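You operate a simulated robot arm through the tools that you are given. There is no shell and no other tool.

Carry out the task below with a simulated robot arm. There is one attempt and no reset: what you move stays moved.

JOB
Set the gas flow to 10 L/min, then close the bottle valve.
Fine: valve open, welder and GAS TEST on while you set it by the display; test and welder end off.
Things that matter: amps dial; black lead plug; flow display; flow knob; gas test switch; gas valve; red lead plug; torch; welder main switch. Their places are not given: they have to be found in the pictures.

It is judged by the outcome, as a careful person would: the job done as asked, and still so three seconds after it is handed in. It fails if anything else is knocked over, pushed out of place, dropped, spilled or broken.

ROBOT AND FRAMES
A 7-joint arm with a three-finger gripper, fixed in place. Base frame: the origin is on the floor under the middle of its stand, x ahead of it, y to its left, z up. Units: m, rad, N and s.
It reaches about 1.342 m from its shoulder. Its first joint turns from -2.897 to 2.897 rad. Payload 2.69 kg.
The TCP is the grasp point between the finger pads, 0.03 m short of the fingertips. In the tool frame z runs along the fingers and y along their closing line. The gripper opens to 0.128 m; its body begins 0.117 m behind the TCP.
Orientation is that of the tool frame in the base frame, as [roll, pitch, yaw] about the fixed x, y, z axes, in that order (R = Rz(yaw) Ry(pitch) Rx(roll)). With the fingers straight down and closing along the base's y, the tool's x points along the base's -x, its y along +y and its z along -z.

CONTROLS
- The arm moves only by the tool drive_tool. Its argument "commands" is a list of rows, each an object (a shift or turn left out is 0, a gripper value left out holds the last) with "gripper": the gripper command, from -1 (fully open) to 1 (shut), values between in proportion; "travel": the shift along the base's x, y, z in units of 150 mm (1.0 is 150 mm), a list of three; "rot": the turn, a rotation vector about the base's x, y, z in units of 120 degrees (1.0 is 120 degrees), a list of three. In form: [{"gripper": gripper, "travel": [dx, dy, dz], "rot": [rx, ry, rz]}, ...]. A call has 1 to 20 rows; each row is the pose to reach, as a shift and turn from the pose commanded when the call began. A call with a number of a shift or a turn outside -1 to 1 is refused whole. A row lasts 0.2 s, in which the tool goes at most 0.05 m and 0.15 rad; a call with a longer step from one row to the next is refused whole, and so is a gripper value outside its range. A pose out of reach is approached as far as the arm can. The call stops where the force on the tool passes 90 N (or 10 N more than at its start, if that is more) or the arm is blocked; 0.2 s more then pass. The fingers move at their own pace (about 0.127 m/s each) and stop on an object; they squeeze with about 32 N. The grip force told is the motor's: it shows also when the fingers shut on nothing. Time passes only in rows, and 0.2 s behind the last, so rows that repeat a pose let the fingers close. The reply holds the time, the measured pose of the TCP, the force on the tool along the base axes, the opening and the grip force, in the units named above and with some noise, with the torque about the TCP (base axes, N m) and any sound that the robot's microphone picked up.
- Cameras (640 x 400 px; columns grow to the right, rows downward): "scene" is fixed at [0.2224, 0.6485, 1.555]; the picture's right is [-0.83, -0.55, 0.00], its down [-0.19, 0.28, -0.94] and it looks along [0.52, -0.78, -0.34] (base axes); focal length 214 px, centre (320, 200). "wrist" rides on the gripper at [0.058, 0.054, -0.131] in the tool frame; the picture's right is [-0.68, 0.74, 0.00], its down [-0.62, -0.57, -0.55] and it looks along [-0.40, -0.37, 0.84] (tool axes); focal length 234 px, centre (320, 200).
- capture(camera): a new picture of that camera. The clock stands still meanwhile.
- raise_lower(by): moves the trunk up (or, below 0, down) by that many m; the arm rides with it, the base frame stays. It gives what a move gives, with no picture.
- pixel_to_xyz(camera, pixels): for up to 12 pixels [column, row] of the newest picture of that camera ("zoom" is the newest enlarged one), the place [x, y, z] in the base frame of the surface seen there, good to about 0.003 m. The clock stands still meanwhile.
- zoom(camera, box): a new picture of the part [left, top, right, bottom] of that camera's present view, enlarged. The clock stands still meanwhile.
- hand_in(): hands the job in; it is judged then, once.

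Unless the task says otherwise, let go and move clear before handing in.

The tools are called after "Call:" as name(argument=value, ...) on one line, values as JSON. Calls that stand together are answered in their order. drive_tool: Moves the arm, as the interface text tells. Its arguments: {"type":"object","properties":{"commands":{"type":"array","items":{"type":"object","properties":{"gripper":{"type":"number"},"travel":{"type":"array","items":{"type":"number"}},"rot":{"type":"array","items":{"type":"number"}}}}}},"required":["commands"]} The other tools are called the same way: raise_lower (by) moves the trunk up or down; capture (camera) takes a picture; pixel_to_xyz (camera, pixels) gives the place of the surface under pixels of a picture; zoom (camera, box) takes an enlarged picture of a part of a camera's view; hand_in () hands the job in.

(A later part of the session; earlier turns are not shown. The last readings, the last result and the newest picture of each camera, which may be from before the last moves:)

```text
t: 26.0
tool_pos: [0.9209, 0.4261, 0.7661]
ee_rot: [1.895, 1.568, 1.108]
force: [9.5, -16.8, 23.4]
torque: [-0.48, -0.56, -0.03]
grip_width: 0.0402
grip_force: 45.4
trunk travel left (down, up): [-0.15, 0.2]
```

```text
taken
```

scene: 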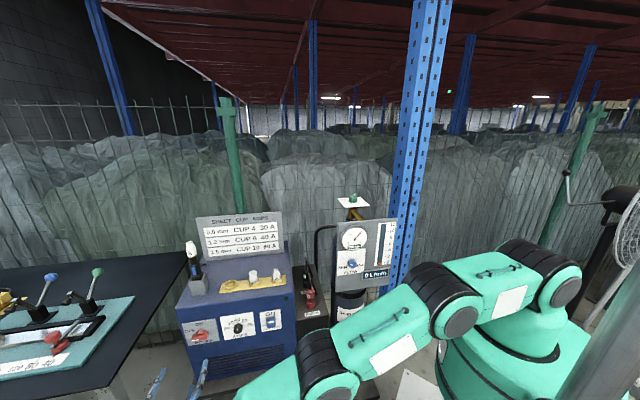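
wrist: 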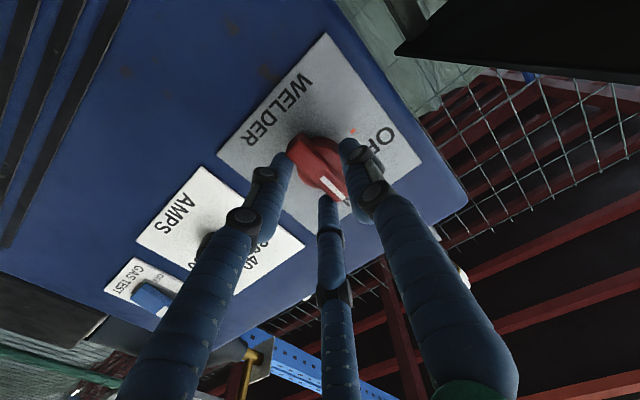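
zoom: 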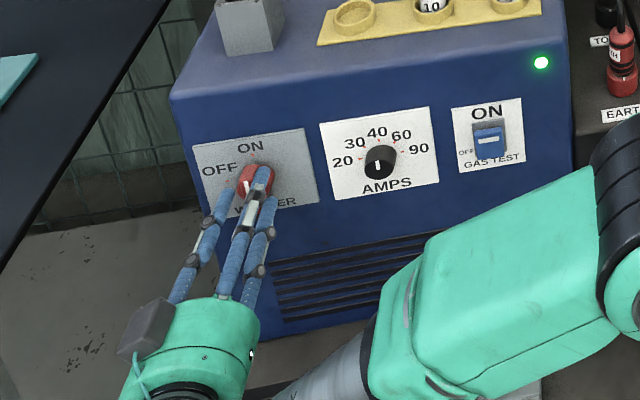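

The welder's green lamp at (540,62) is lit: welder ON. I'll release, back off along the normal, and close the fingers for pressing the rocker.

Call:
drive_tool(commands=[{"gripper": -1}, {"gripper": -1}, {"gripper": -1}, {"gripper": -1, "travel": [-0.15, 0.15, 0]}, {"gripper": -1, "travel": [-0.35, 0.35, 0]}, {"gripper": -1, "travel": [-0.55, 0.55, 0]}, {"gripper": -1, "travel": [-0.6, 0.6, 0]}])

Call:
zoom(camera="scene", box=[140, 280, 300, 400])

Call:
capture(camera="wrist")

```text
t: 27.6
tool_pos: [0.8324, 0.5195, 0.7652]
ee_rot: [-0.779, 1.569, -1.565]
force: [0.9, 1.0, 0.4]
torque: [0.04, -0.02, -0.02]
grip_width: 0.1278
grip_force: 0.0
trunk travel left (down, up): [-0.15, 0.2]
```

```text
3.33 times, centred on (220, 340) of scene
```

zoom: 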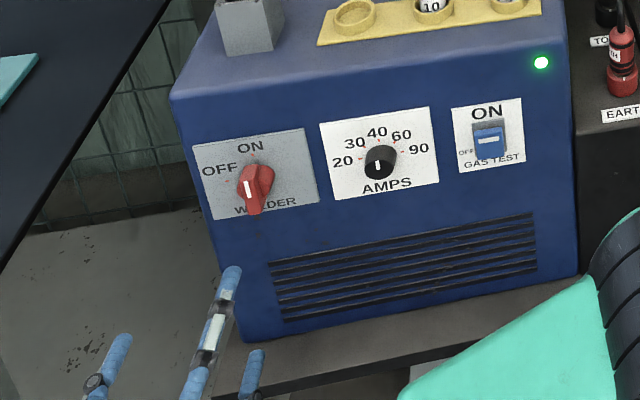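

```text
taken
```

wrist: 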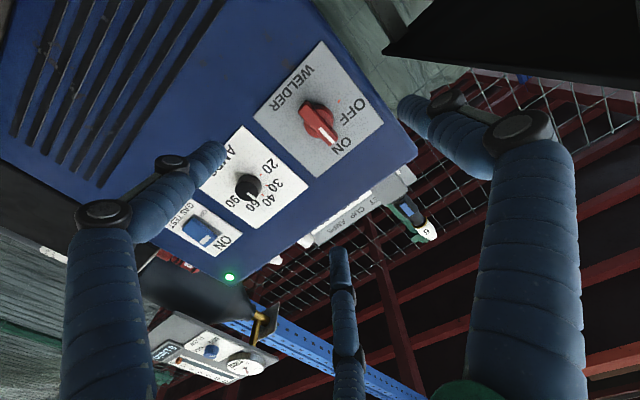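

The welder bar stands vertical at ON with lamp lit. Now I'll slide sideways in front of the GAS TEST rocker with closed fingers, keeping ~0.14 m standoff.

Call:
drive_tool(commands=[{"gripper": 1, "travel": [-0.17, -0.17, 0.03]}, {"gripper": 1, "travel": [-0.34, -0.34, 0.06]}, {"gripper": 1, "travel": [-0.5, -0.5, 0.09]}, {"gripper": 1, "travel": [-0.66, -0.66, 0.113]}])

Call:
drive_tool(commands=[{"gripper": 1, "travel": [-0.17, -0.17, 0.03]}, {"gripper": 1, "travel": [-0.34, -0.34, 0.06]}, {"gripper": 1, "travel": [-0.5, -0.5, 0.09]}, {"gripper": 1, "travel": [-0.66, -0.66, 0.113]}, {"gripper": 1, "travel": [-0.66, -0.66, 0.113]}])

Call:
capture(camera="scene")

Call:
capture(camera="wrist")

```text
t: 28.6
tool_pos: [0.7347, 0.4178, 0.7821]
ee_rot: [-1.779, 1.57, -2.564]
force: [-0.3, -0.3, 0.1]
torque: [-0.03, 0.03, -0.05]
grip_width: 0.0021
grip_force: 31.5
trunk travel left (down, up): [-0.15, 0.2]
```

```text
t: 29.8
tool_pos: [0.6339, 0.3235, 0.8008]
ee_rot: [0.106, 1.571, -0.678]
force: [0.8, 0.6, 0.5]
torque: [0.02, -0.01, 0.05]
grip_width: 0.002
grip_force: 31.6
trunk travel left (down, up): [-0.15, 0.2]
```

```text
taken
```

scene: 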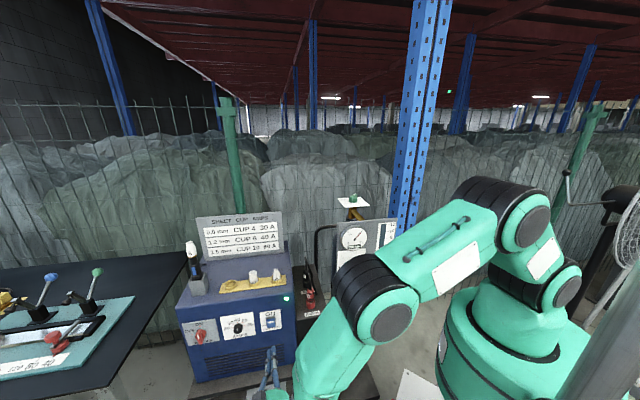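

```text
taken
```

wrist: 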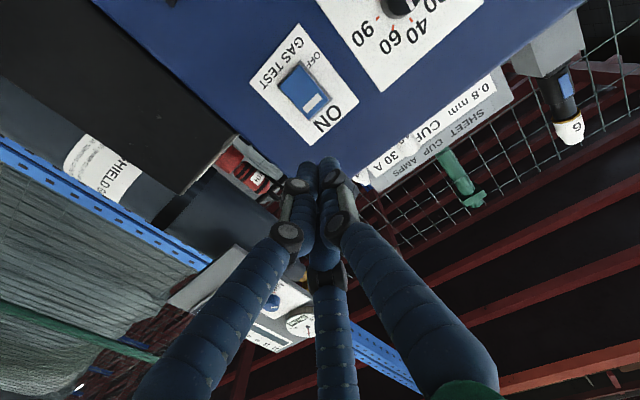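

The rocker is visible at (300,93) in the wrist view, fist ready ahead of it. I'll measure the rocker precisely from here.

Call:
zoom(camera="wrist", box=[245, 20, 365, 160])

Call:
pixel_to_xyz(camera="wrist", pixels=[[291, 78], [286, 84], [300, 93], [310, 105], [315, 103], [308, 115], [325, 98], [300, 70], [280, 82], [270, 100], [340, 105], [320, 145]])

```text
2.86 times, centred on (305, 90) of wrist
```

zoom: 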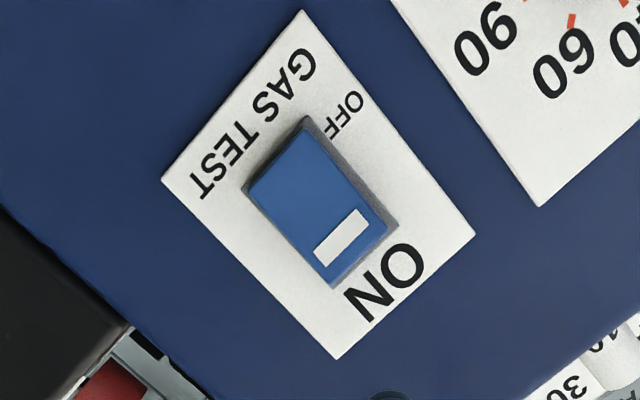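

```text
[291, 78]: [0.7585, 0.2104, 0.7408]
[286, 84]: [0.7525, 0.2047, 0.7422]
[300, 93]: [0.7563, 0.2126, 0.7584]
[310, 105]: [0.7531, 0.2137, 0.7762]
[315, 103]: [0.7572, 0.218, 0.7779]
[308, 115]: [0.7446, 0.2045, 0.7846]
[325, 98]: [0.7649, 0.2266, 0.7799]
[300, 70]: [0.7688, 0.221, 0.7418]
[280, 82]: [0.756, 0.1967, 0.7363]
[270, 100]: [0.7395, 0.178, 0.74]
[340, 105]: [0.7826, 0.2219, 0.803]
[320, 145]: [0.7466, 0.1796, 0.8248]
```

The rocker spans z≈0.737–0.79 with its top edge 15 mm proud, centre at x+y≈0.968. I'll align the fist with the upper half and approach to ~12 mm short of contact.

Call:
pixel_to_xyz(camera="wrist", pixels=[[308, 163], [333, 163], [320, 172], [313, 160], [330, 160]])

Call:
drive_tool(commands=[{"gripper": 1, "travel": [0.21, -0.12, -0.033]}, {"gripper": 1, "travel": [0.4, -0.32, -0.033]}, {"gripper": 1, "travel": [0.597, -0.51, -0.033]}, {"gripper": 1, "travel": [0.597, -0.51, -0.033]}])

Call:
capture(camera="wrist")

Call:
zoom(camera="scene", box=[220, 290, 320, 370])

```text
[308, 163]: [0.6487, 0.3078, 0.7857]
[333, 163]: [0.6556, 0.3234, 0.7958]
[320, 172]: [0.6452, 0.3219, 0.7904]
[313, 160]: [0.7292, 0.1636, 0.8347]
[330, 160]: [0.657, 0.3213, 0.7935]
```

```text
t: 30.8
tool_pos: [0.725, 0.2416, 0.7972]
ee_rot: [-2.11, 1.571, -2.897]
force: [0.2, -1.0, 0.1]
torque: [0.01, 0.02, 0.0]
grip_width: 0.0022
grip_force: 31.4
trunk travel left (down, up): [-0.15, 0.2]
```

```text
taken
```

wrist: 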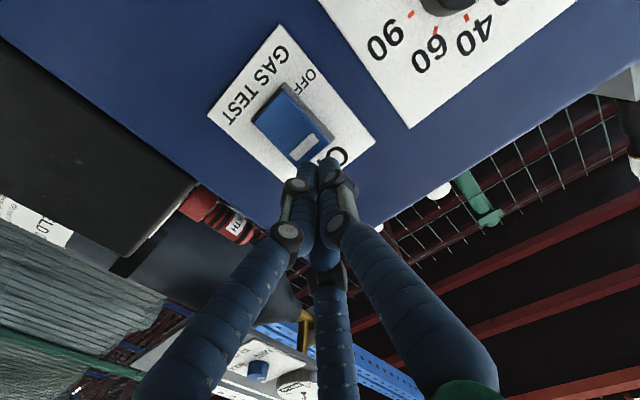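

```text
5.00 times, centred on (270, 330) of scene
```

zoom: 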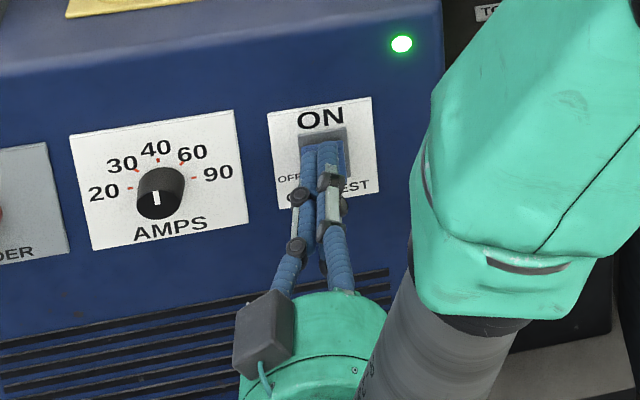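

The fist is lined up just above/at the rocker's top half. I'll press in slowly by ~18 mm.

Call:
drive_tool(commands=[{"gripper": 1, "travel": [0.02, -0.02, 0]}, {"gripper": 1, "travel": [0.04, -0.04, 0]}, {"gripper": 1, "travel": [0.055, -0.055, 0]}, {"gripper": 1, "travel": [0.07, -0.07, 0]}, {"gripper": 1, "travel": [0.085, -0.085, 0]}])

Call:
zoom(camera="scene", box=[220, 290, 320, 370])

Call:
capture(camera="scene")

```text
t: 32.0
tool_pos: [0.7371, 0.2302, 0.795]
ee_rot: [1.137, 1.57, 0.349]
force: [0.5, 0.5, -0.1]
torque: [-0.03, -0.02, 0.0]
grip_width: 0.0024
grip_force: 31.7
trunk travel left (down, up): [-0.15, 0.2]
```

```text
5.00 times, centred on (270, 330) of scene
```

zoom: 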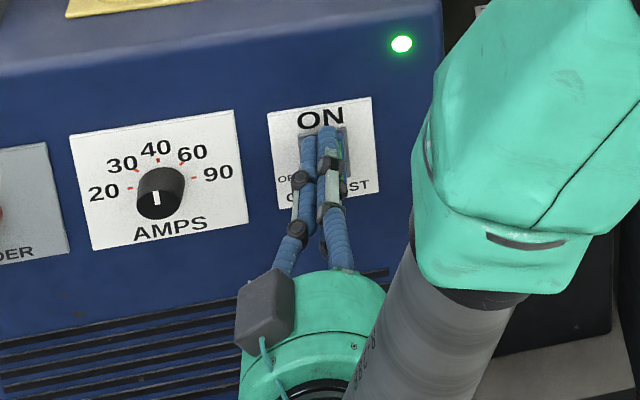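

```text
taken
```

scene: 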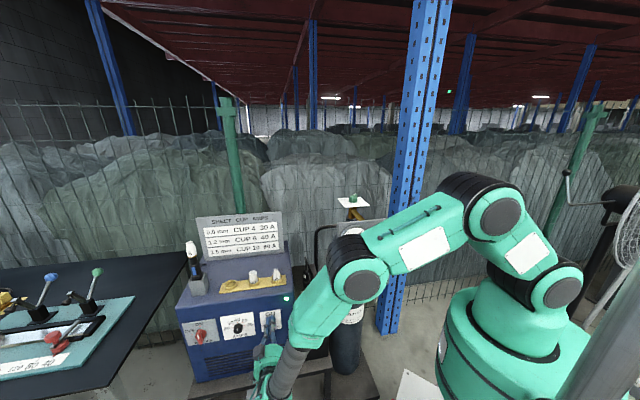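

No contact force shown, yet a greenish sliver appears beside the fingers at (341,148). I'll look through the wrist camera to see the rocker's state.

Call:
capture(camera="wrist")

Call:
zoom(camera="scene", box=[262, 308, 292, 334])

Call:
zoom(camera="wrist", box=[220, 60, 400, 200])

```text
taken
```

wrist: 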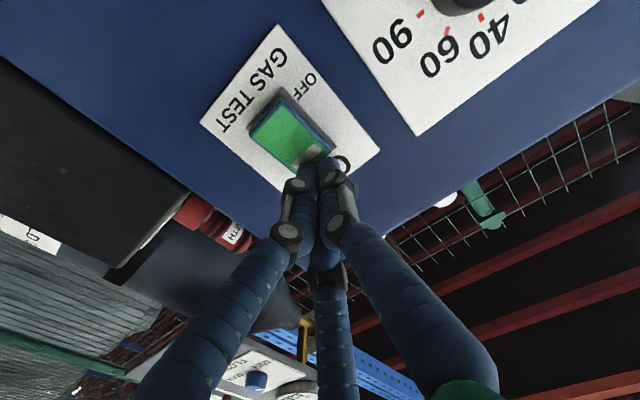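

```text
15.38 times, centred on (277, 321) of scene
```

zoom: 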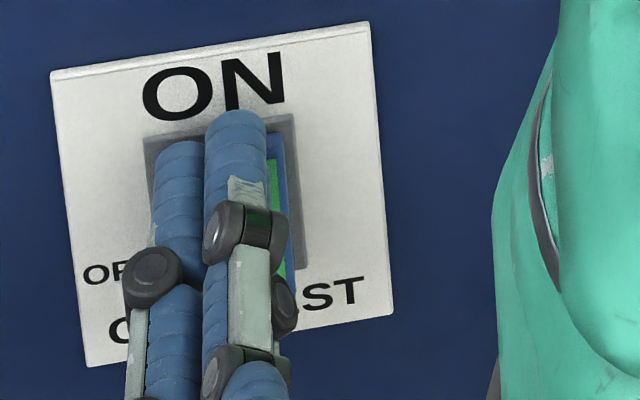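

```text
2.86 times, centred on (310, 130) of wrist
```

zoom: 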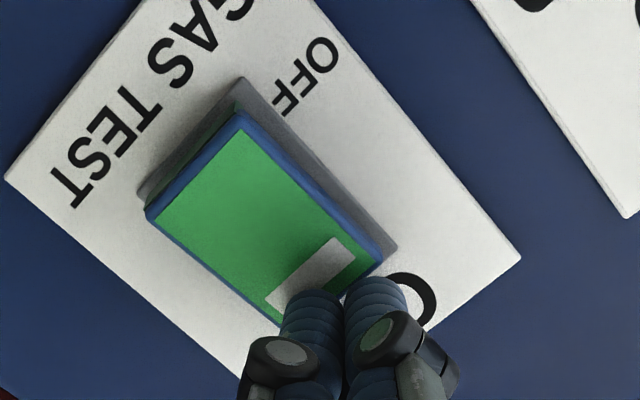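

The rocker face glows green – GAS TEST is ON. I'll back straight off and check the panel readout.

Call:
drive_tool(commands=[{"gripper": 1, "travel": [-0.2, 0.2, 0]}, {"gripper": 1, "travel": [-0.4, 0.4, 0]}, {"gripper": 1, "travel": [-0.6, 0.6, 0]}, {"gripper": 1, "travel": [-0.75, 0.75, 0]}])

Call:
capture(camera="scene")

Call:
zoom(camera="scene", box=[250, 215, 410, 345])

Call:
capture(camera="wrist")

```text
t: 33.0
tool_pos: [0.6257, 0.3443, 0.7937]
ee_rot: [2.809, 1.57, 2.024]
force: [-1.7, 0.1, -0.2]
torque: [-0.03, -0.02, -0.01]
grip_width: 0.0021
grip_force: 31.5
trunk travel left (down, up): [-0.15, 0.2]
```

```text
taken
```

scene: 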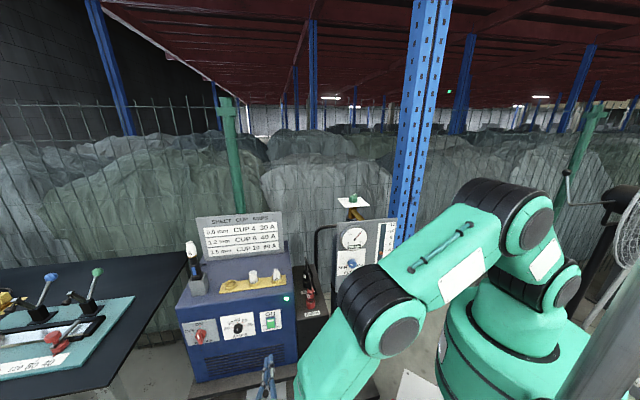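

```text
3.08 times, centred on (330, 280) of scene
```

zoom: 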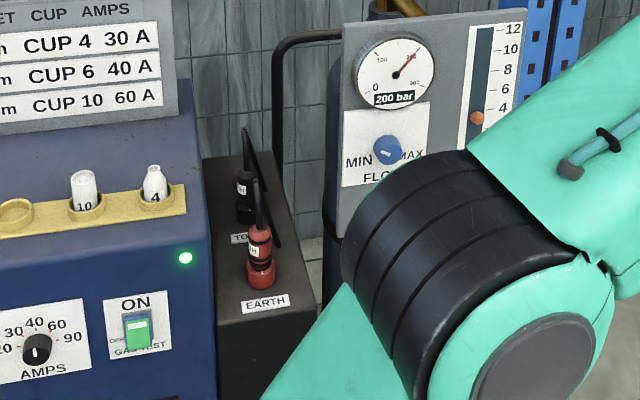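

```text
taken
```

wrist: 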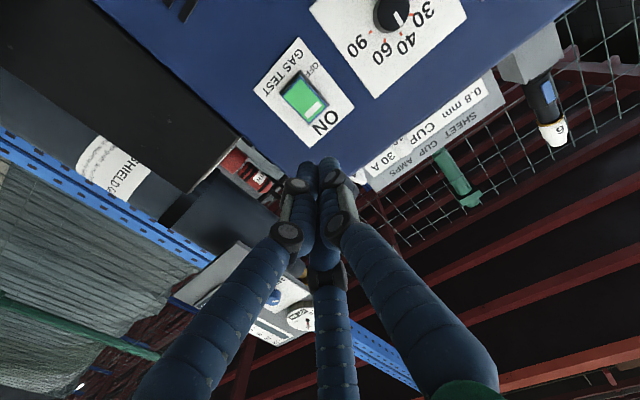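

GAS TEST glows green and the float has risen to about 3 L/min. Let me look closely at the flow knob's pointer and MIN/MAX marks before moving there.

Call:
zoom(camera="scene", box=[335, 245, 370, 275])

Call:
pixel_to_xyz(camera="zoom", pixels=[[300, 260], [320, 230], [270, 240], [340, 260], [320, 290], [200, 300], [320, 170], [255, 265], [360, 240], [300, 230]])

Call:
pixel_to_xyz(camera="scene", pixels=[[495, 345], [550, 295], [565, 265], [545, 262], [525, 230], [480, 200], [390, 330], [350, 290], [330, 370], [445, 395]])

```text
13.33 times, centred on (352, 260) of scene
```

zoom: 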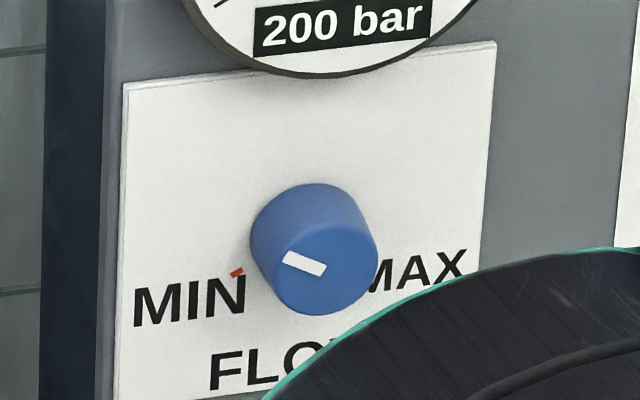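

```text
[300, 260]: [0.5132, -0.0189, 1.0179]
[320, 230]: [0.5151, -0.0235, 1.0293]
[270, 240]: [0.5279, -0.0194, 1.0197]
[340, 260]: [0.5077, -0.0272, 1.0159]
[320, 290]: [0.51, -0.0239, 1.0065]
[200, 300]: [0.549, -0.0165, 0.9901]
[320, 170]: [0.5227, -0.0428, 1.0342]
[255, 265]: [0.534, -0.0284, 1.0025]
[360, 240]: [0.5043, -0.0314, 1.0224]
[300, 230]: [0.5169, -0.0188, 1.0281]
```

```text
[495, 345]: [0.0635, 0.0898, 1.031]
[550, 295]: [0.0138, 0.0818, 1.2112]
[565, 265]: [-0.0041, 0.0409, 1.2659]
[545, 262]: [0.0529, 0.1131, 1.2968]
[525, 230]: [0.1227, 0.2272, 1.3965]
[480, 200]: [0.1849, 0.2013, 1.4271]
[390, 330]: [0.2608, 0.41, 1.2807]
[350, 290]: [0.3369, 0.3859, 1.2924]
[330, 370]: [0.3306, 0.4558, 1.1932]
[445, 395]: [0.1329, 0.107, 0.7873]
```

The knob (Ø≈32 mm, axis at x+y≈0.4885, z≈1.017) points ~22° above left, consistent with ~3 L/min on a 0–12 scale over 270°, so 10 L/min should be about 158° clockwise. I'll raise the trunk 0.2 m to give the arm room near its base for the flow panel.

Call:
raise_lower(by=0.2)

Call:
capture(camera="scene")

```text
t: 35.2
tool_pos: [0.6248, 0.3438, 0.9932]
ee_rot: [1.675, 1.57, 0.887]
force: [0.4, 0.2, 0.4]
torque: [0.02, 0.0, 0.01]
grip_width: 0.0021
grip_force: 31.5
trunk travel left (down, up): [-0.35, 0.0]
```

```text
taken
```

scene: 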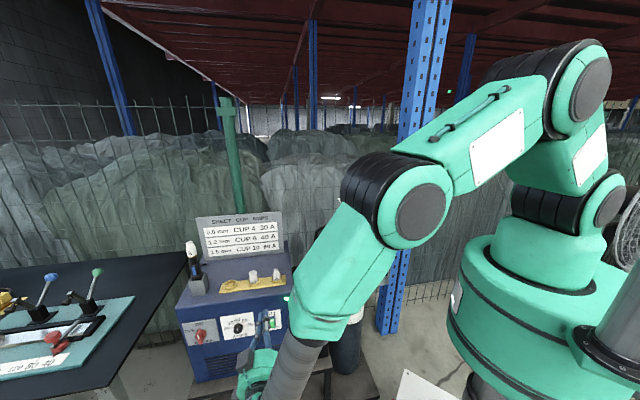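

Trunk is up and everything's clear. I'll slide toward the flow panel at standoff while counter-rotating the wrist, opening the fingers.

Call:
drive_tool(commands=[{"gripper": -1, "travel": [-0.12, -0.146, 0.012], "rot": [-0.0442, 0.0442, 0]}, {"gripper": -1, "travel": [-0.24, -0.29, 0.024], "rot": [-0.0884, 0.0884, 0]}, {"gripper": -1, "travel": [-0.36, -0.437, 0.037], "rot": [-0.1326, 0.1326, 0]}, {"gripper": -1, "travel": [-0.48, -0.58, 0.049], "rot": [-0.1768, 0.1768, 0]}, {"gripper": -1, "travel": [-0.6, -0.73, 0.06], "rot": [-0.221, 0.221, 0]}, {"gripper": -1, "travel": [-0.727, -0.873, 0.073], "rot": [-0.2652, 0.2652, 0]}])

Call:
capture(camera="scene")

Call:
capture(camera="wrist")

```text
t: 36.6
tool_pos: [0.5175, 0.2142, 1.0046]
ee_rot: [-1.571, 0.782, -2.356]
force: [-0.3, 0.9, -0.2]
torque: [-0.02, 0.01, -0.03]
grip_width: 0.1282
grip_force: 0.2
trunk travel left (down, up): [-0.35, 0.0]
```

```text
taken
```

scene: 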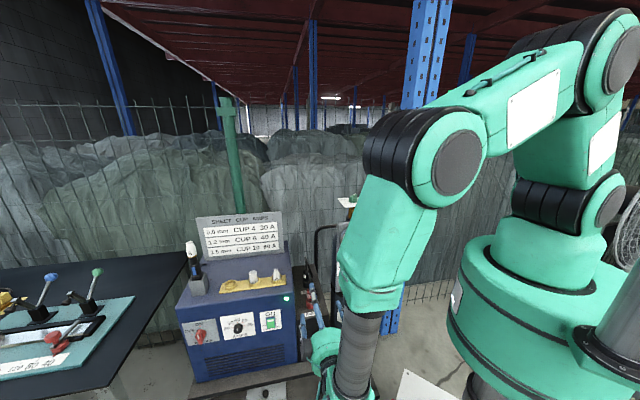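

```text
taken
```

wrist: 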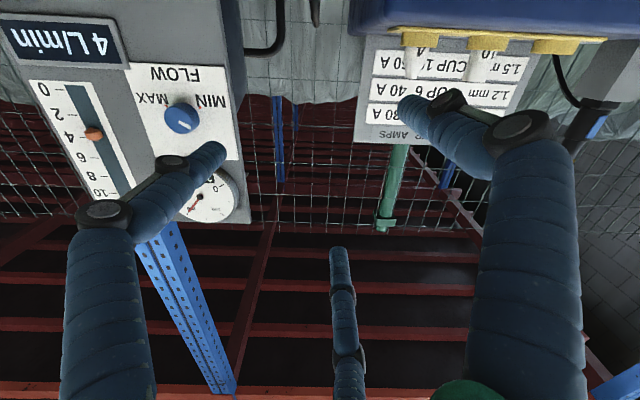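

The wrist camera clearly shows the display: "4 L/min" with the float at 4. I'll continue to the pre-approach point in front of the flow knob, rotating another −45°.

Call:
drive_tool(commands=[{"gripper": -1, "travel": [-0.12, -0.146, 0.012], "rot": [-0.0442, 0.0442, 0]}, {"gripper": -1, "travel": [-0.24, -0.29, 0.024], "rot": [-0.0884, 0.0884, 0]}, {"gripper": -1, "travel": [-0.36, -0.437, 0.037], "rot": [-0.1326, 0.1326, 0]}, {"gripper": -1, "travel": [-0.48, -0.58, 0.049], "rot": [-0.1768, 0.1768, 0]}, {"gripper": -1, "travel": [-0.6, -0.73, 0.06], "rot": [-0.221, 0.221, 0]}, {"gripper": -1, "travel": [-0.725, -0.871, 0.073], "rot": [-0.2652, 0.2652, 0]}])

Call:
capture(camera="scene")

Call:
capture(camera="wrist")

```text
t: 38.0
tool_pos: [0.4063, 0.0808, 1.0151]
ee_rot: [-1.57, -0.002, -2.356]
force: [-0.7, 0.0, 0.2]
torque: [0.01, 0.0, 0.04]
grip_width: 0.128
grip_force: 0.1
trunk travel left (down, up): [-0.35, 0.0]
```

```text
taken
```

scene: 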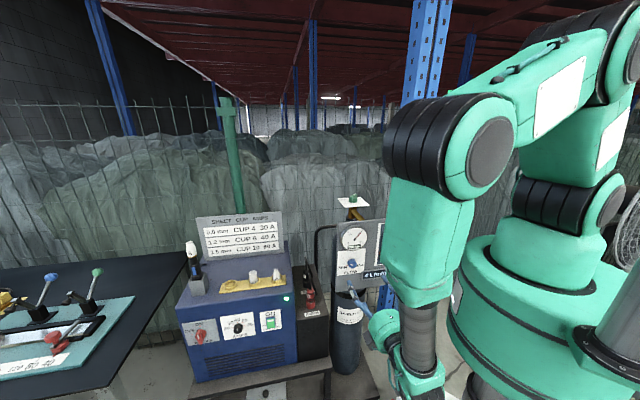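

```text
taken
```

wrist: 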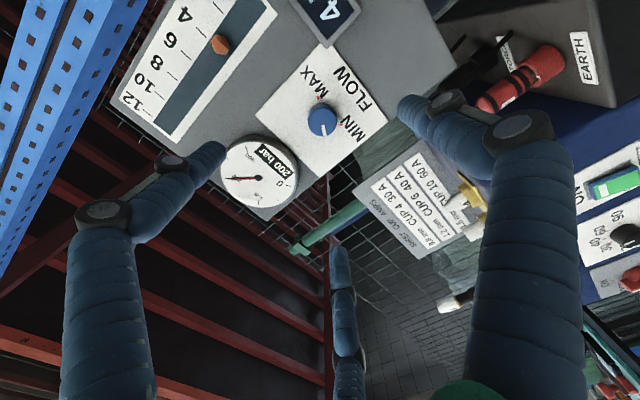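

The arm is comfortably in front of the flow knob (at (322,120) in the wrist view), and both cameras can see the readout. I'll measure the knob axis precisely.

Call:
zoom(camera="wrist", box=[255, 60, 395, 180])

Call:
pixel_to_xyz(camera="wrist", pixels=[[322, 120], [322, 108], [312, 122], [333, 117], [322, 133], [320, 98], [345, 130], [300, 100], [360, 105], [300, 150], [270, 140]])

Call:
zoom(camera="scene", box=[330, 215, 390, 290])

```text
3.33 times, centred on (325, 120) of wrist
```

zoom: 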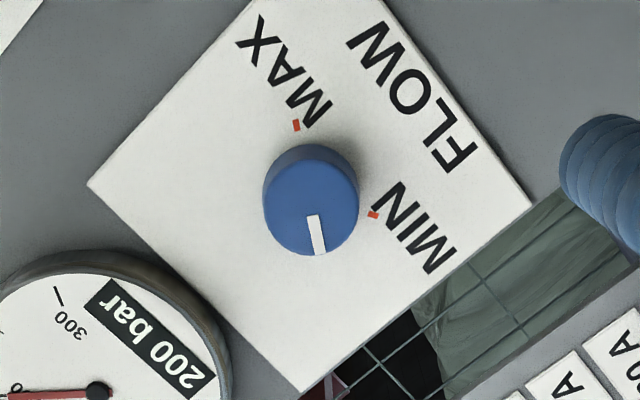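

```text
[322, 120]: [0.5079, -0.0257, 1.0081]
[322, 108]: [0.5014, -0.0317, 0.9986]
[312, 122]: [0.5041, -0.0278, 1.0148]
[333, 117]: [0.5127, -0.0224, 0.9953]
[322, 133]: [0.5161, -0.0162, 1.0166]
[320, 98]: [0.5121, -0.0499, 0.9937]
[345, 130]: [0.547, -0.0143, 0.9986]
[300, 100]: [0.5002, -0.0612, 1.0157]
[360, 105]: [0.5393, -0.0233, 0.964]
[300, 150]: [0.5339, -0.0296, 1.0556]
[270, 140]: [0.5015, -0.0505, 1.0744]
```

```text
5.33 times, centred on (360, 252) of scene
```

zoom: 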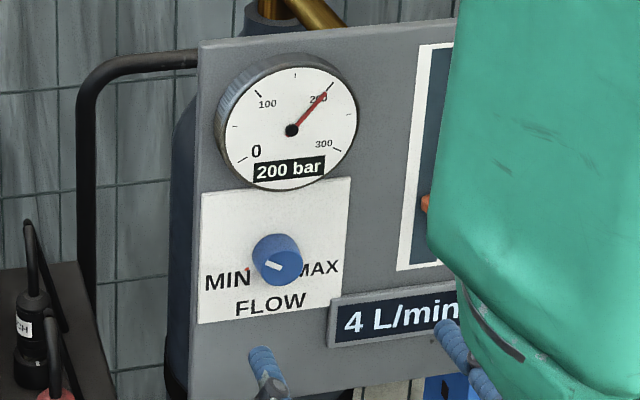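

Let me sample more points around the knob's front rim and the two ticks to pin down its axis.

Call:
zoom(camera="wrist", box=[287, 90, 357, 150])

Call:
pixel_to_xyz(camera="wrist", pixels=[[341, 124], [318, 97.5], [309, 122], [336, 122], [322, 110], [322, 135], [313, 113], [332, 131], [313, 131], [332, 113]])

Call:
zoom(camera="scene", box=[340, 250, 366, 276])

Call:
pixel_to_xyz(camera="scene", pixels=[[352, 265], [352, 262], [352, 268], [349, 265], [355, 265], [350, 262], [354, 267]])

```text
6.67 times, centred on (322, 120) of wrist
```

zoom: 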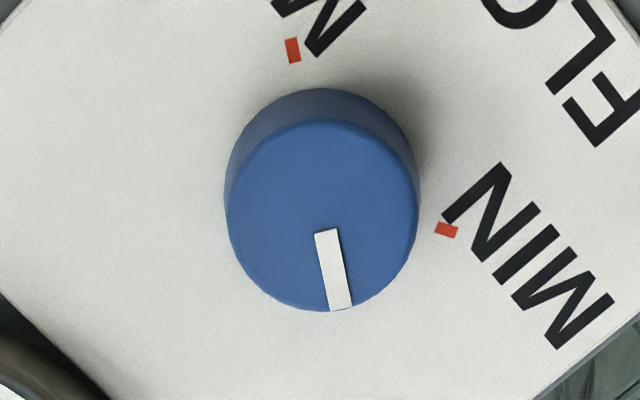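

```text
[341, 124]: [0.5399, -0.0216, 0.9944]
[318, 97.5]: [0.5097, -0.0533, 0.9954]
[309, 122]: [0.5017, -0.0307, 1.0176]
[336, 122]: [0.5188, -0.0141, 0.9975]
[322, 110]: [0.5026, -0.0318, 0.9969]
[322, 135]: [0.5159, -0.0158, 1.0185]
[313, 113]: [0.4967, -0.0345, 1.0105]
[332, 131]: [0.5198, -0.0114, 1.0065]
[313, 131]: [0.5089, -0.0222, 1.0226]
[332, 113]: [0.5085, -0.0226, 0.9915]
```

```text
15.38 times, centred on (353, 263) of scene
```

zoom: 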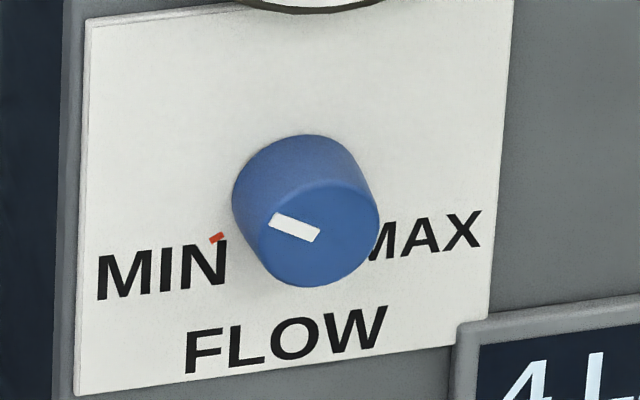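

```text
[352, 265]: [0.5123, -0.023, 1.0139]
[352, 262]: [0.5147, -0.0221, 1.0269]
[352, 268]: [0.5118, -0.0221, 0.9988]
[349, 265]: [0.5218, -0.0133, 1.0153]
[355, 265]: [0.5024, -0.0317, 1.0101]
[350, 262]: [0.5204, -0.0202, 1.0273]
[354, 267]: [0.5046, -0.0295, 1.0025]
```

From the wrist view the knob axis comes out at x+y≈0.487, z≈1.009 (ticks are at ±120°). I'll approach partway with half-open fingers and check alignment.

Call:
drive_tool(commands=[{"gripper": -0.4, "travel": [0.13, -0.135, -0.053]}, {"gripper": -0.4, "travel": [0.3, -0.31, -0.053]}, {"gripper": -0.4, "travel": [0.42, -0.43, -0.053]}, {"gripper": -0.4, "travel": [0.48, -0.49, -0.053]}, {"gripper": -0.4, "travel": [0.48, -0.49, -0.053]}])

Call:
capture(camera="wrist")

Call:
zoom(camera="scene", box=[325, 215, 405, 315])

```text
t: 39.2
tool_pos: [0.4793, 0.0069, 1.007]
ee_rot: [-1.57, 0.001, -2.357]
force: [1.3, -0.2, 0.3]
torque: [-0.04, -0.03, 0.02]
grip_width: 0.0897
grip_force: 0.2
trunk travel left (down, up): [-0.35, 0.0]
```

```text
taken
```

wrist: 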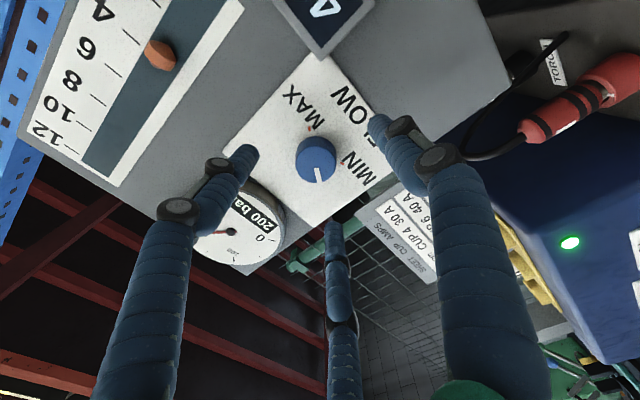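

```text
4.00 times, centred on (365, 265) of scene
```

zoom: 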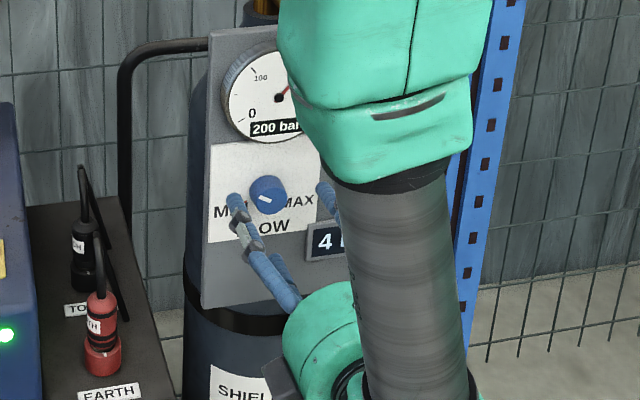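

Alignment looks near: knob front at (316,160) in wrist vs expected axis ≈(320,164). I'll re-measure the knob from this closer view.

Call:
zoom(camera="wrist", box=[276, 120, 356, 200])

Call:
pixel_to_xyz(camera="wrist", pixels=[[300, 160], [334, 160], [317, 145], [317, 178], [305, 148], [330, 172], [304, 172], [330, 148], [317, 160], [308, 130], [341, 160]])

```text
5.00 times, centred on (316, 160) of wrist
```

zoom: 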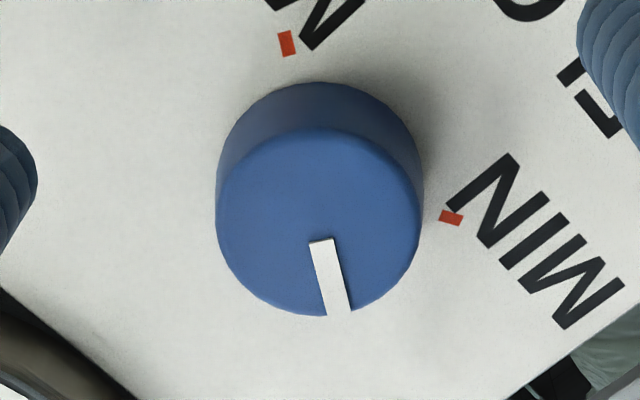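

```text
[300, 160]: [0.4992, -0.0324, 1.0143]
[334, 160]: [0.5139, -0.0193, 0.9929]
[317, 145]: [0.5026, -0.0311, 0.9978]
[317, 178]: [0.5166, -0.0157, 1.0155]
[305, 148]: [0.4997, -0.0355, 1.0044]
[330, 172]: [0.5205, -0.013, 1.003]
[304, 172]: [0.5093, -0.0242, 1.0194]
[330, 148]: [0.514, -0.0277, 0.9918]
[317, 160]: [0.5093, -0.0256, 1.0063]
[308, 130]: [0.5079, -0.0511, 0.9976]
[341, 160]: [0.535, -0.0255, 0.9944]
```

The knob axis is consistently at x+y≈0.4875, z≈1.008 – aligned within ~1–2 mm. I'll advance the remaining ~31 mm and close gently.

Call:
drive_tool(commands=[{"gripper": -0.4, "travel": [0.05, -0.05, -0.007]}, {"gripper": -0.4, "travel": [0.1, -0.1, -0.007]}, {"gripper": -0.4, "travel": [0.147, -0.147, -0.007]}, {"gripper": -0.4, "travel": [0.147, -0.147, -0.007]}])

Call:
capture(camera="wrist")

```text
t: 40.2
tool_pos: [0.5009, -0.0144, 1.0067]
ee_rot: [-1.571, 0.0, -2.356]
force: [0.1, -0.2, -0.6]
torque: [0.0, 0.04, -0.04]
grip_width: 0.0896
grip_force: 0.0
trunk travel left (down, up): [-0.35, 0.0]
```

```text
taken
```

wrist: 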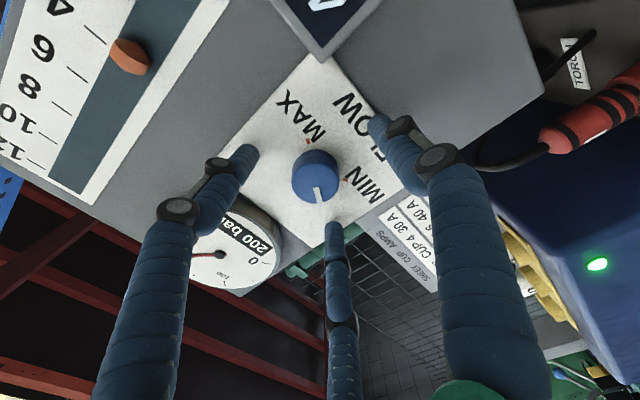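

The knob (316,178) sits between the three fingertips, with the float scale visible at left. Closing the fingers on it.

Call:
drive_tool(commands=[{"gripper": 1}, {"gripper": 1}, {"gripper": 1}, {"gripper": 1}])

Call:
capture(camera="wrist")

Call:
zoom(camera="scene", box=[325, 215, 405, 315])

```text
t: 41.2
tool_pos: [0.5002, -0.0155, 1.0074]
ee_rot: [-1.568, 0.001, -2.359]
force: [-3.5, -12.4, 16.2]
torque: [-0.35, -0.31, -0.33]
grip_width: 0.0371
grip_force: 31.9
trunk travel left (down, up): [-0.35, 0.0]
```

```text
taken
```

wrist: 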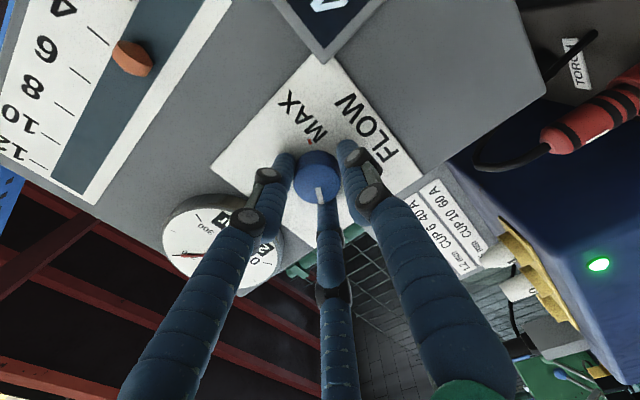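

```text
4.00 times, centred on (365, 265) of scene
```

zoom: 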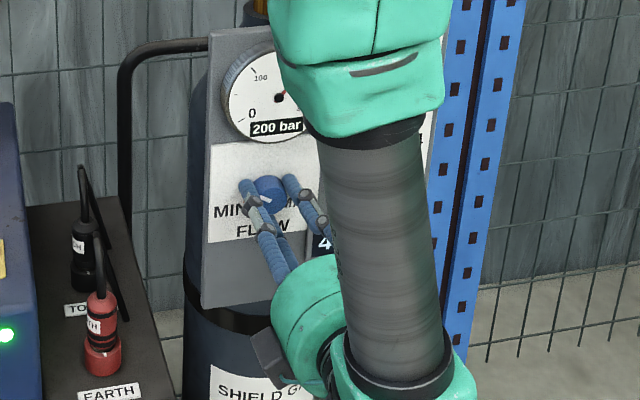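

The knob is gripped (width 0.037). I'll turn clockwise 30° and look at the response.

Call:
drive_tool(commands=[{"gripper": 1, "rot": [0.0442, -0.0442, 0]}, {"gripper": 1, "rot": [0.0884, -0.0884, 0]}, {"gripper": 1, "rot": [0.1326, -0.1326, 0]}, {"gripper": 1, "rot": [0.1768, -0.1768, 0]}, {"gripper": 1, "rot": [0.1768, -0.1768, 0]}])

Call:
capture(camera="wrist")

Call:
zoom(camera="scene", box=[325, 215, 405, 315])

```text
t: 42.4
tool_pos: [0.5021, -0.0141, 1.007]
ee_rot: [-1.571, 0.525, -2.356]
force: [2.1, -15.6, 17.9]
torque: [-0.19, -0.2, -0.21]
grip_width: 0.0371
grip_force: 31.3
trunk travel left (down, up): [-0.35, 0.0]
```

```text
taken
```

wrist: 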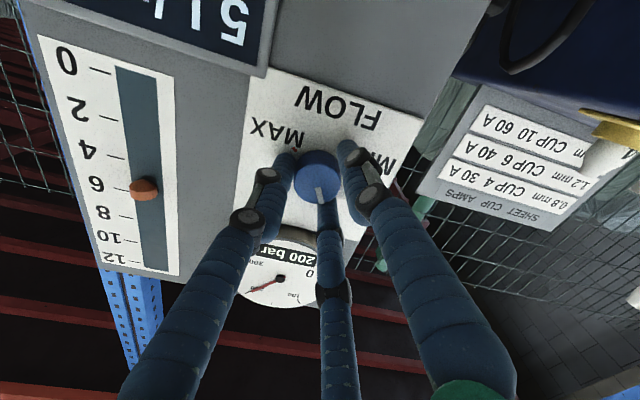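

```text
4.00 times, centred on (365, 265) of scene
```

zoom: 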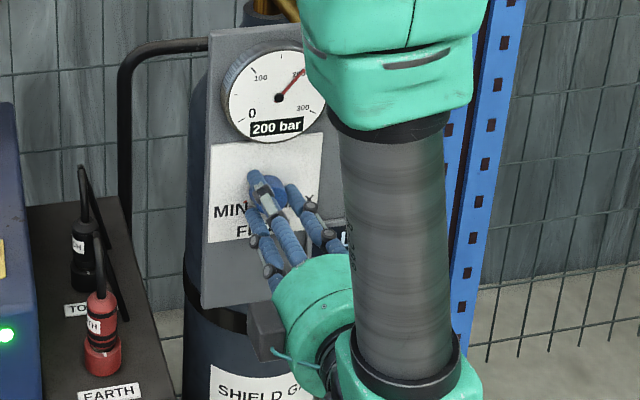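

The wrist camera now sees the display "5 L/min" with the knob following. I'll continue 45° more clockwise.

Call:
drive_tool(commands=[{"gripper": 1, "rot": [0.0442, -0.0442, 0]}, {"gripper": 1, "rot": [0.0884, -0.0884, 0]}, {"gripper": 1, "rot": [0.1326, -0.1326, 0]}, {"gripper": 1, "rot": [0.1768, -0.1768, 0]}, {"gripper": 1, "rot": [0.221, -0.221, 0]}, {"gripper": 1, "rot": [0.2652, -0.2652, 0]}, {"gripper": 1, "rot": [0.2652, -0.2652, 0]}, {"gripper": 1, "rot": [0.2652, -0.2652, 0]}])

Call:
capture(camera="wrist")

Call:
zoom(camera="scene", box=[325, 215, 405, 315])

```text
t: 44.2
tool_pos: [0.5001, -0.0135, 1.0105]
ee_rot: [-1.564, 1.311, -2.354]
force: [7.5, -17.6, 39.3]
torque: [-0.61, -0.5, -0.02]
grip_width: 0.0361
grip_force: 31.6
trunk travel left (down, up): [-0.35, 0.0]
```

```text
taken
```

wrist: 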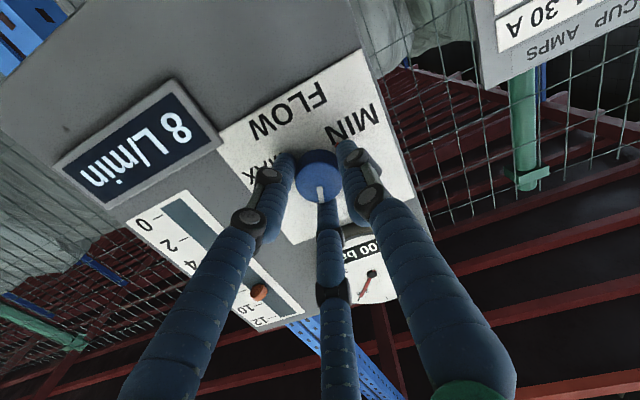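

```text
4.00 times, centred on (365, 265) of scene
```

zoom: 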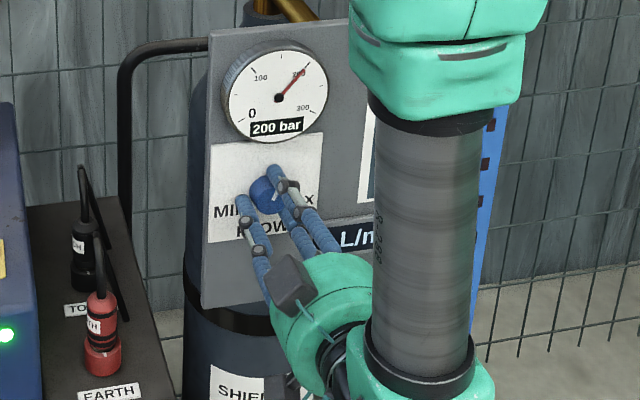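

Display now reads 8 L/min after 75° total (≈0.05 L/min per degree). I'll turn another 30°, with a small z correction to relieve side force.

Call:
drive_tool(commands=[{"gripper": 1, "rot": [0.0442, -0.0442, 0], "travel": [0, 0, 0.01]}, {"gripper": 1, "rot": [0.0884, -0.0884, 0], "travel": [0, 0, 0.013]}, {"gripper": 1, "rot": [0.1326, -0.1326, 0], "travel": [0, 0, 0.013]}, {"gripper": 1, "rot": [0.1768, -0.1768, 0], "travel": [0, 0, 0.013]}, {"gripper": 1, "rot": [0.1768, -0.1768, 0], "travel": [0, 0, 0.013]}, {"gripper": 1, "rot": [0.1768, -0.1768, 0], "travel": [0, 0, 0.013]}])

Call:
capture(camera="wrist")

Call:
zoom(camera="scene", box=[325, 215, 405, 315])

```text
t: 44.7
tool_pos: [0.517, -0.0003, 1.0074]
ee_rot: [-1.777, 1.423, -2.576]
force: [10.6, 33.3, -52.4]
torque: [1.2, -0.38, -0.73]
grip_width: 0.0405
grip_force: 32.2
out of reach, approached as far as the arm can: row 1, 2
trunk travel left (down, up): [-0.35, 0.0]
stopped in row 2: the force on the tool passed its limit at 207 N (the readings are from after the stop); the commanded pose is now the measured one
```

```text
taken
```

wrist: 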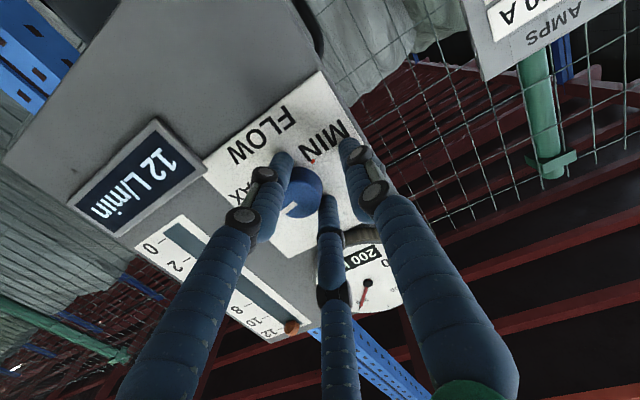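

```text
4.00 times, centred on (365, 265) of scene
```

zoom: 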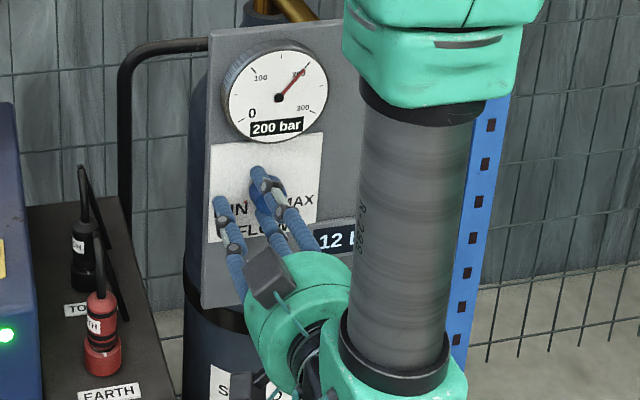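

The wrist ran into a joint limit and the arm drifted sideways, shoving the knob to 12 L/min. Nothing looks damaged (panel and gauge intact); I'll open slightly and back straight out.

Call:
drive_tool(commands=[{"gripper": 0.2}, {"gripper": 0.0}, {"gripper": 0.0, "travel": [-0.03, 0.03, 0]}, {"gripper": 0.0, "travel": [-0.08, 0.08, 0]}, {"gripper": -0.2, "travel": [-0.2, 0.2, 0]}, {"gripper": -0.4, "travel": [-0.4, 0.4, 0]}])

Call:
capture(camera="wrist")

Call:
capture(camera="scene")

```text
t: 46.1
tool_pos: [0.4575, 0.0604, 1.009]
ee_rot: [-1.74, 1.418, -2.548]
force: [-0.3, -0.3, 0.1]
torque: [-0.01, -0.03, 0.02]
grip_width: 0.0897
grip_force: 0.0
out of reach, approached as far as the arm can: row 5, 6
trunk travel left (down, up): [-0.35, 0.0]
```

```text
taken
```

wrist: 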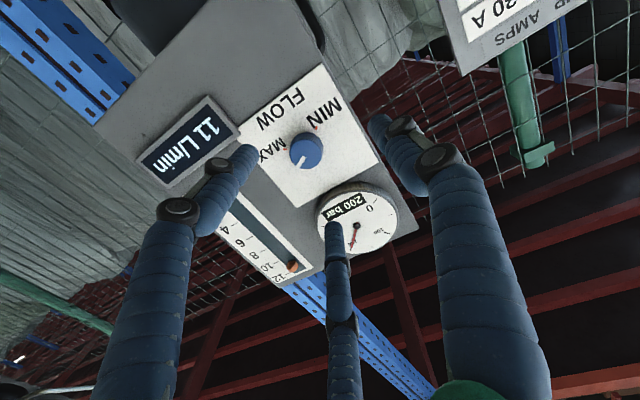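

```text
taken
```

scene: 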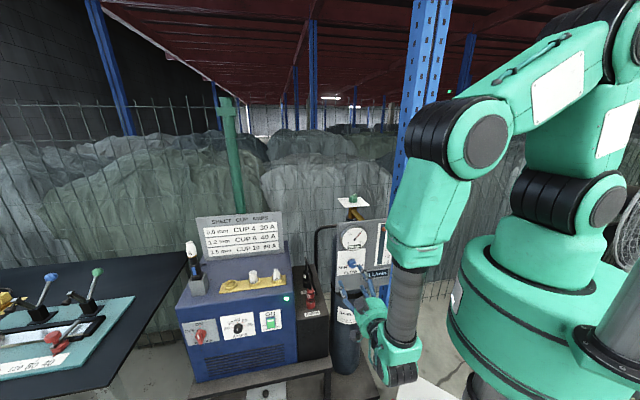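

The display now reads 11 L/min with the knob free. I'll re-square the tool to the panel and re-centre on the knob axis with margin from the wrist limit, then look.

Call:
drive_tool(commands=[{"gripper": -0.4, "travel": [-0.033, -0.033, 0.006], "rot": [-0.0347, 0.0297, 0.0045]}, {"gripper": -0.4, "travel": [-0.066, -0.066, 0.012], "rot": [-0.0693, 0.0594, 0.0089]}, {"gripper": -0.4, "travel": [-0.0987, -0.0987, 0.017], "rot": [-0.104, 0.0891, 0.0134]}, {"gripper": -0.4, "travel": [-0.0987, -0.0987, 0.017], "rot": [-0.104, 0.0891, 0.0134]}])

Call:
capture(camera="wrist")

Call:
zoom(camera="scene", box=[325, 180, 405, 300])

```text
t: 47.1
tool_pos: [0.4433, 0.0466, 1.0148]
ee_rot: [-1.573, 1.14, -2.351]
force: [0.6, 0.6, -0.1]
torque: [-0.01, 0.0, 0.0]
grip_width: 0.0895
grip_force: 0.2
trunk travel left (down, up): [-0.35, 0.0]
```

```text
taken
```

wrist: 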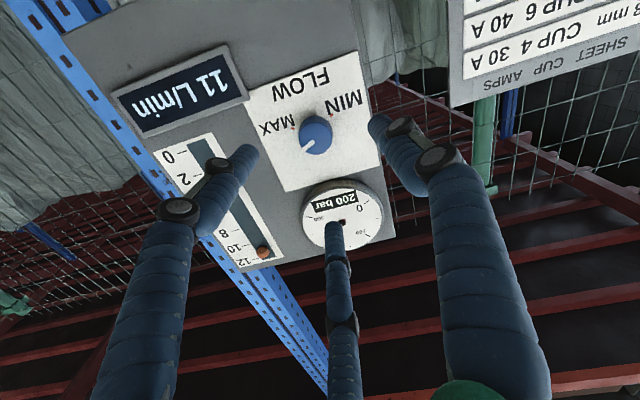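

```text
3.33 times, centred on (365, 240) of scene
```

zoom: 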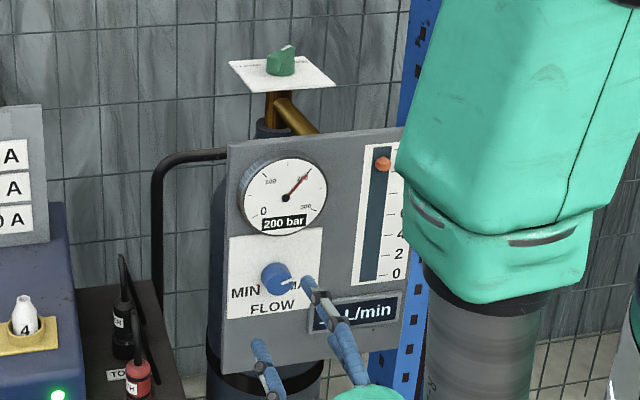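

Display 11 L/min, float just under 12 mark; everything intact. I'll re-measure the knob from here before gripping again.

Call:
zoom(camera="wrist", box=[275, 95, 355, 175])

Call:
pixel_to_xyz(camera="wrist", pixels=[[316, 136], [303, 136], [329, 136], [316, 124], [316, 150], [306, 126], [326, 146], [306, 146], [326, 126], [293, 127], [338, 118]])

Call:
drive_tool(commands=[{"gripper": -0.4}, {"gripper": -0.4}])

```text
5.00 times, centred on (315, 135) of wrist
```

zoom: 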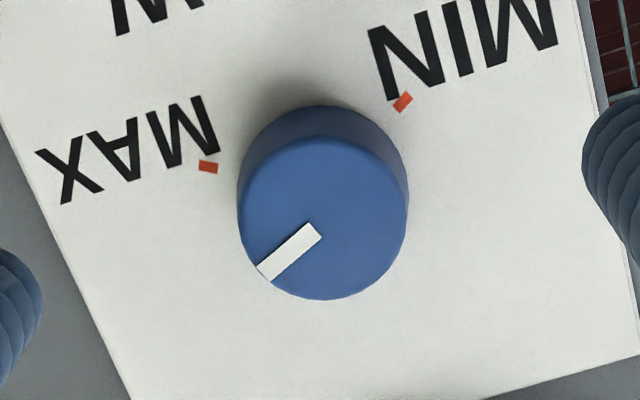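

```text
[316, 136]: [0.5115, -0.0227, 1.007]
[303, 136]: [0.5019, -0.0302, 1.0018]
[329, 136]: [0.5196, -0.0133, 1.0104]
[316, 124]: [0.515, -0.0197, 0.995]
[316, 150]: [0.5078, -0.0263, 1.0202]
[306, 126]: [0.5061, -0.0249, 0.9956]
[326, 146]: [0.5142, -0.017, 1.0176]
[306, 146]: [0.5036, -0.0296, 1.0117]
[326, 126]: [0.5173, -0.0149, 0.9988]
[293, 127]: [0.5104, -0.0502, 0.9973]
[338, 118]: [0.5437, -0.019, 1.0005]
```

```text
t: 47.7
tool_pos: [0.4437, 0.0469, 1.014]
ee_rot: [-1.57, 1.141, -2.351]
force: [-0.1, 0.0, -1.1]
torque: [0.03, 0.02, 0.02]
grip_width: 0.0895
grip_force: 0.1
trunk travel left (down, up): [-0.35, 0.0]
```

Steady TCP reading is (0.4437,0.0469,1.014) and the knob centre is at x+y≈0.4875, z≈1.0095. I'll move in and grip again.

Call:
drive_tool(commands=[{"gripper": -0.4, "travel": [0.15, -0.16, -0.03]}, {"gripper": -0.4, "travel": [0.29, -0.31, -0.03]}, {"gripper": -0.4, "travel": [0.35, -0.37, -0.03]}, {"gripper": -0.4, "travel": [0.381, -0.401, -0.03]}, {"gripper": -0.4, "travel": [0.381, -0.401, -0.03]}])

Call:
capture(camera="wrist")

```text
t: 48.9
tool_pos: [0.4999, -0.0149, 1.0132]
ee_rot: [-1.571, 1.14, -2.35]
force: [0.1, -1.4, -0.1]
torque: [0.05, 0.0, 0.01]
grip_width: 0.089
grip_force: 0.0
trunk travel left (down, up): [-0.35, 0.0]
```

```text
taken
```

wrist: 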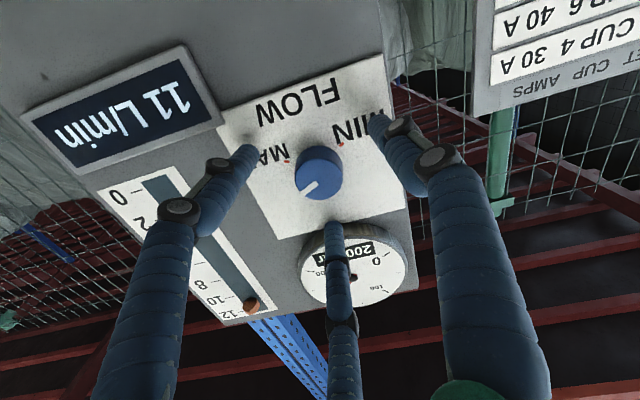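

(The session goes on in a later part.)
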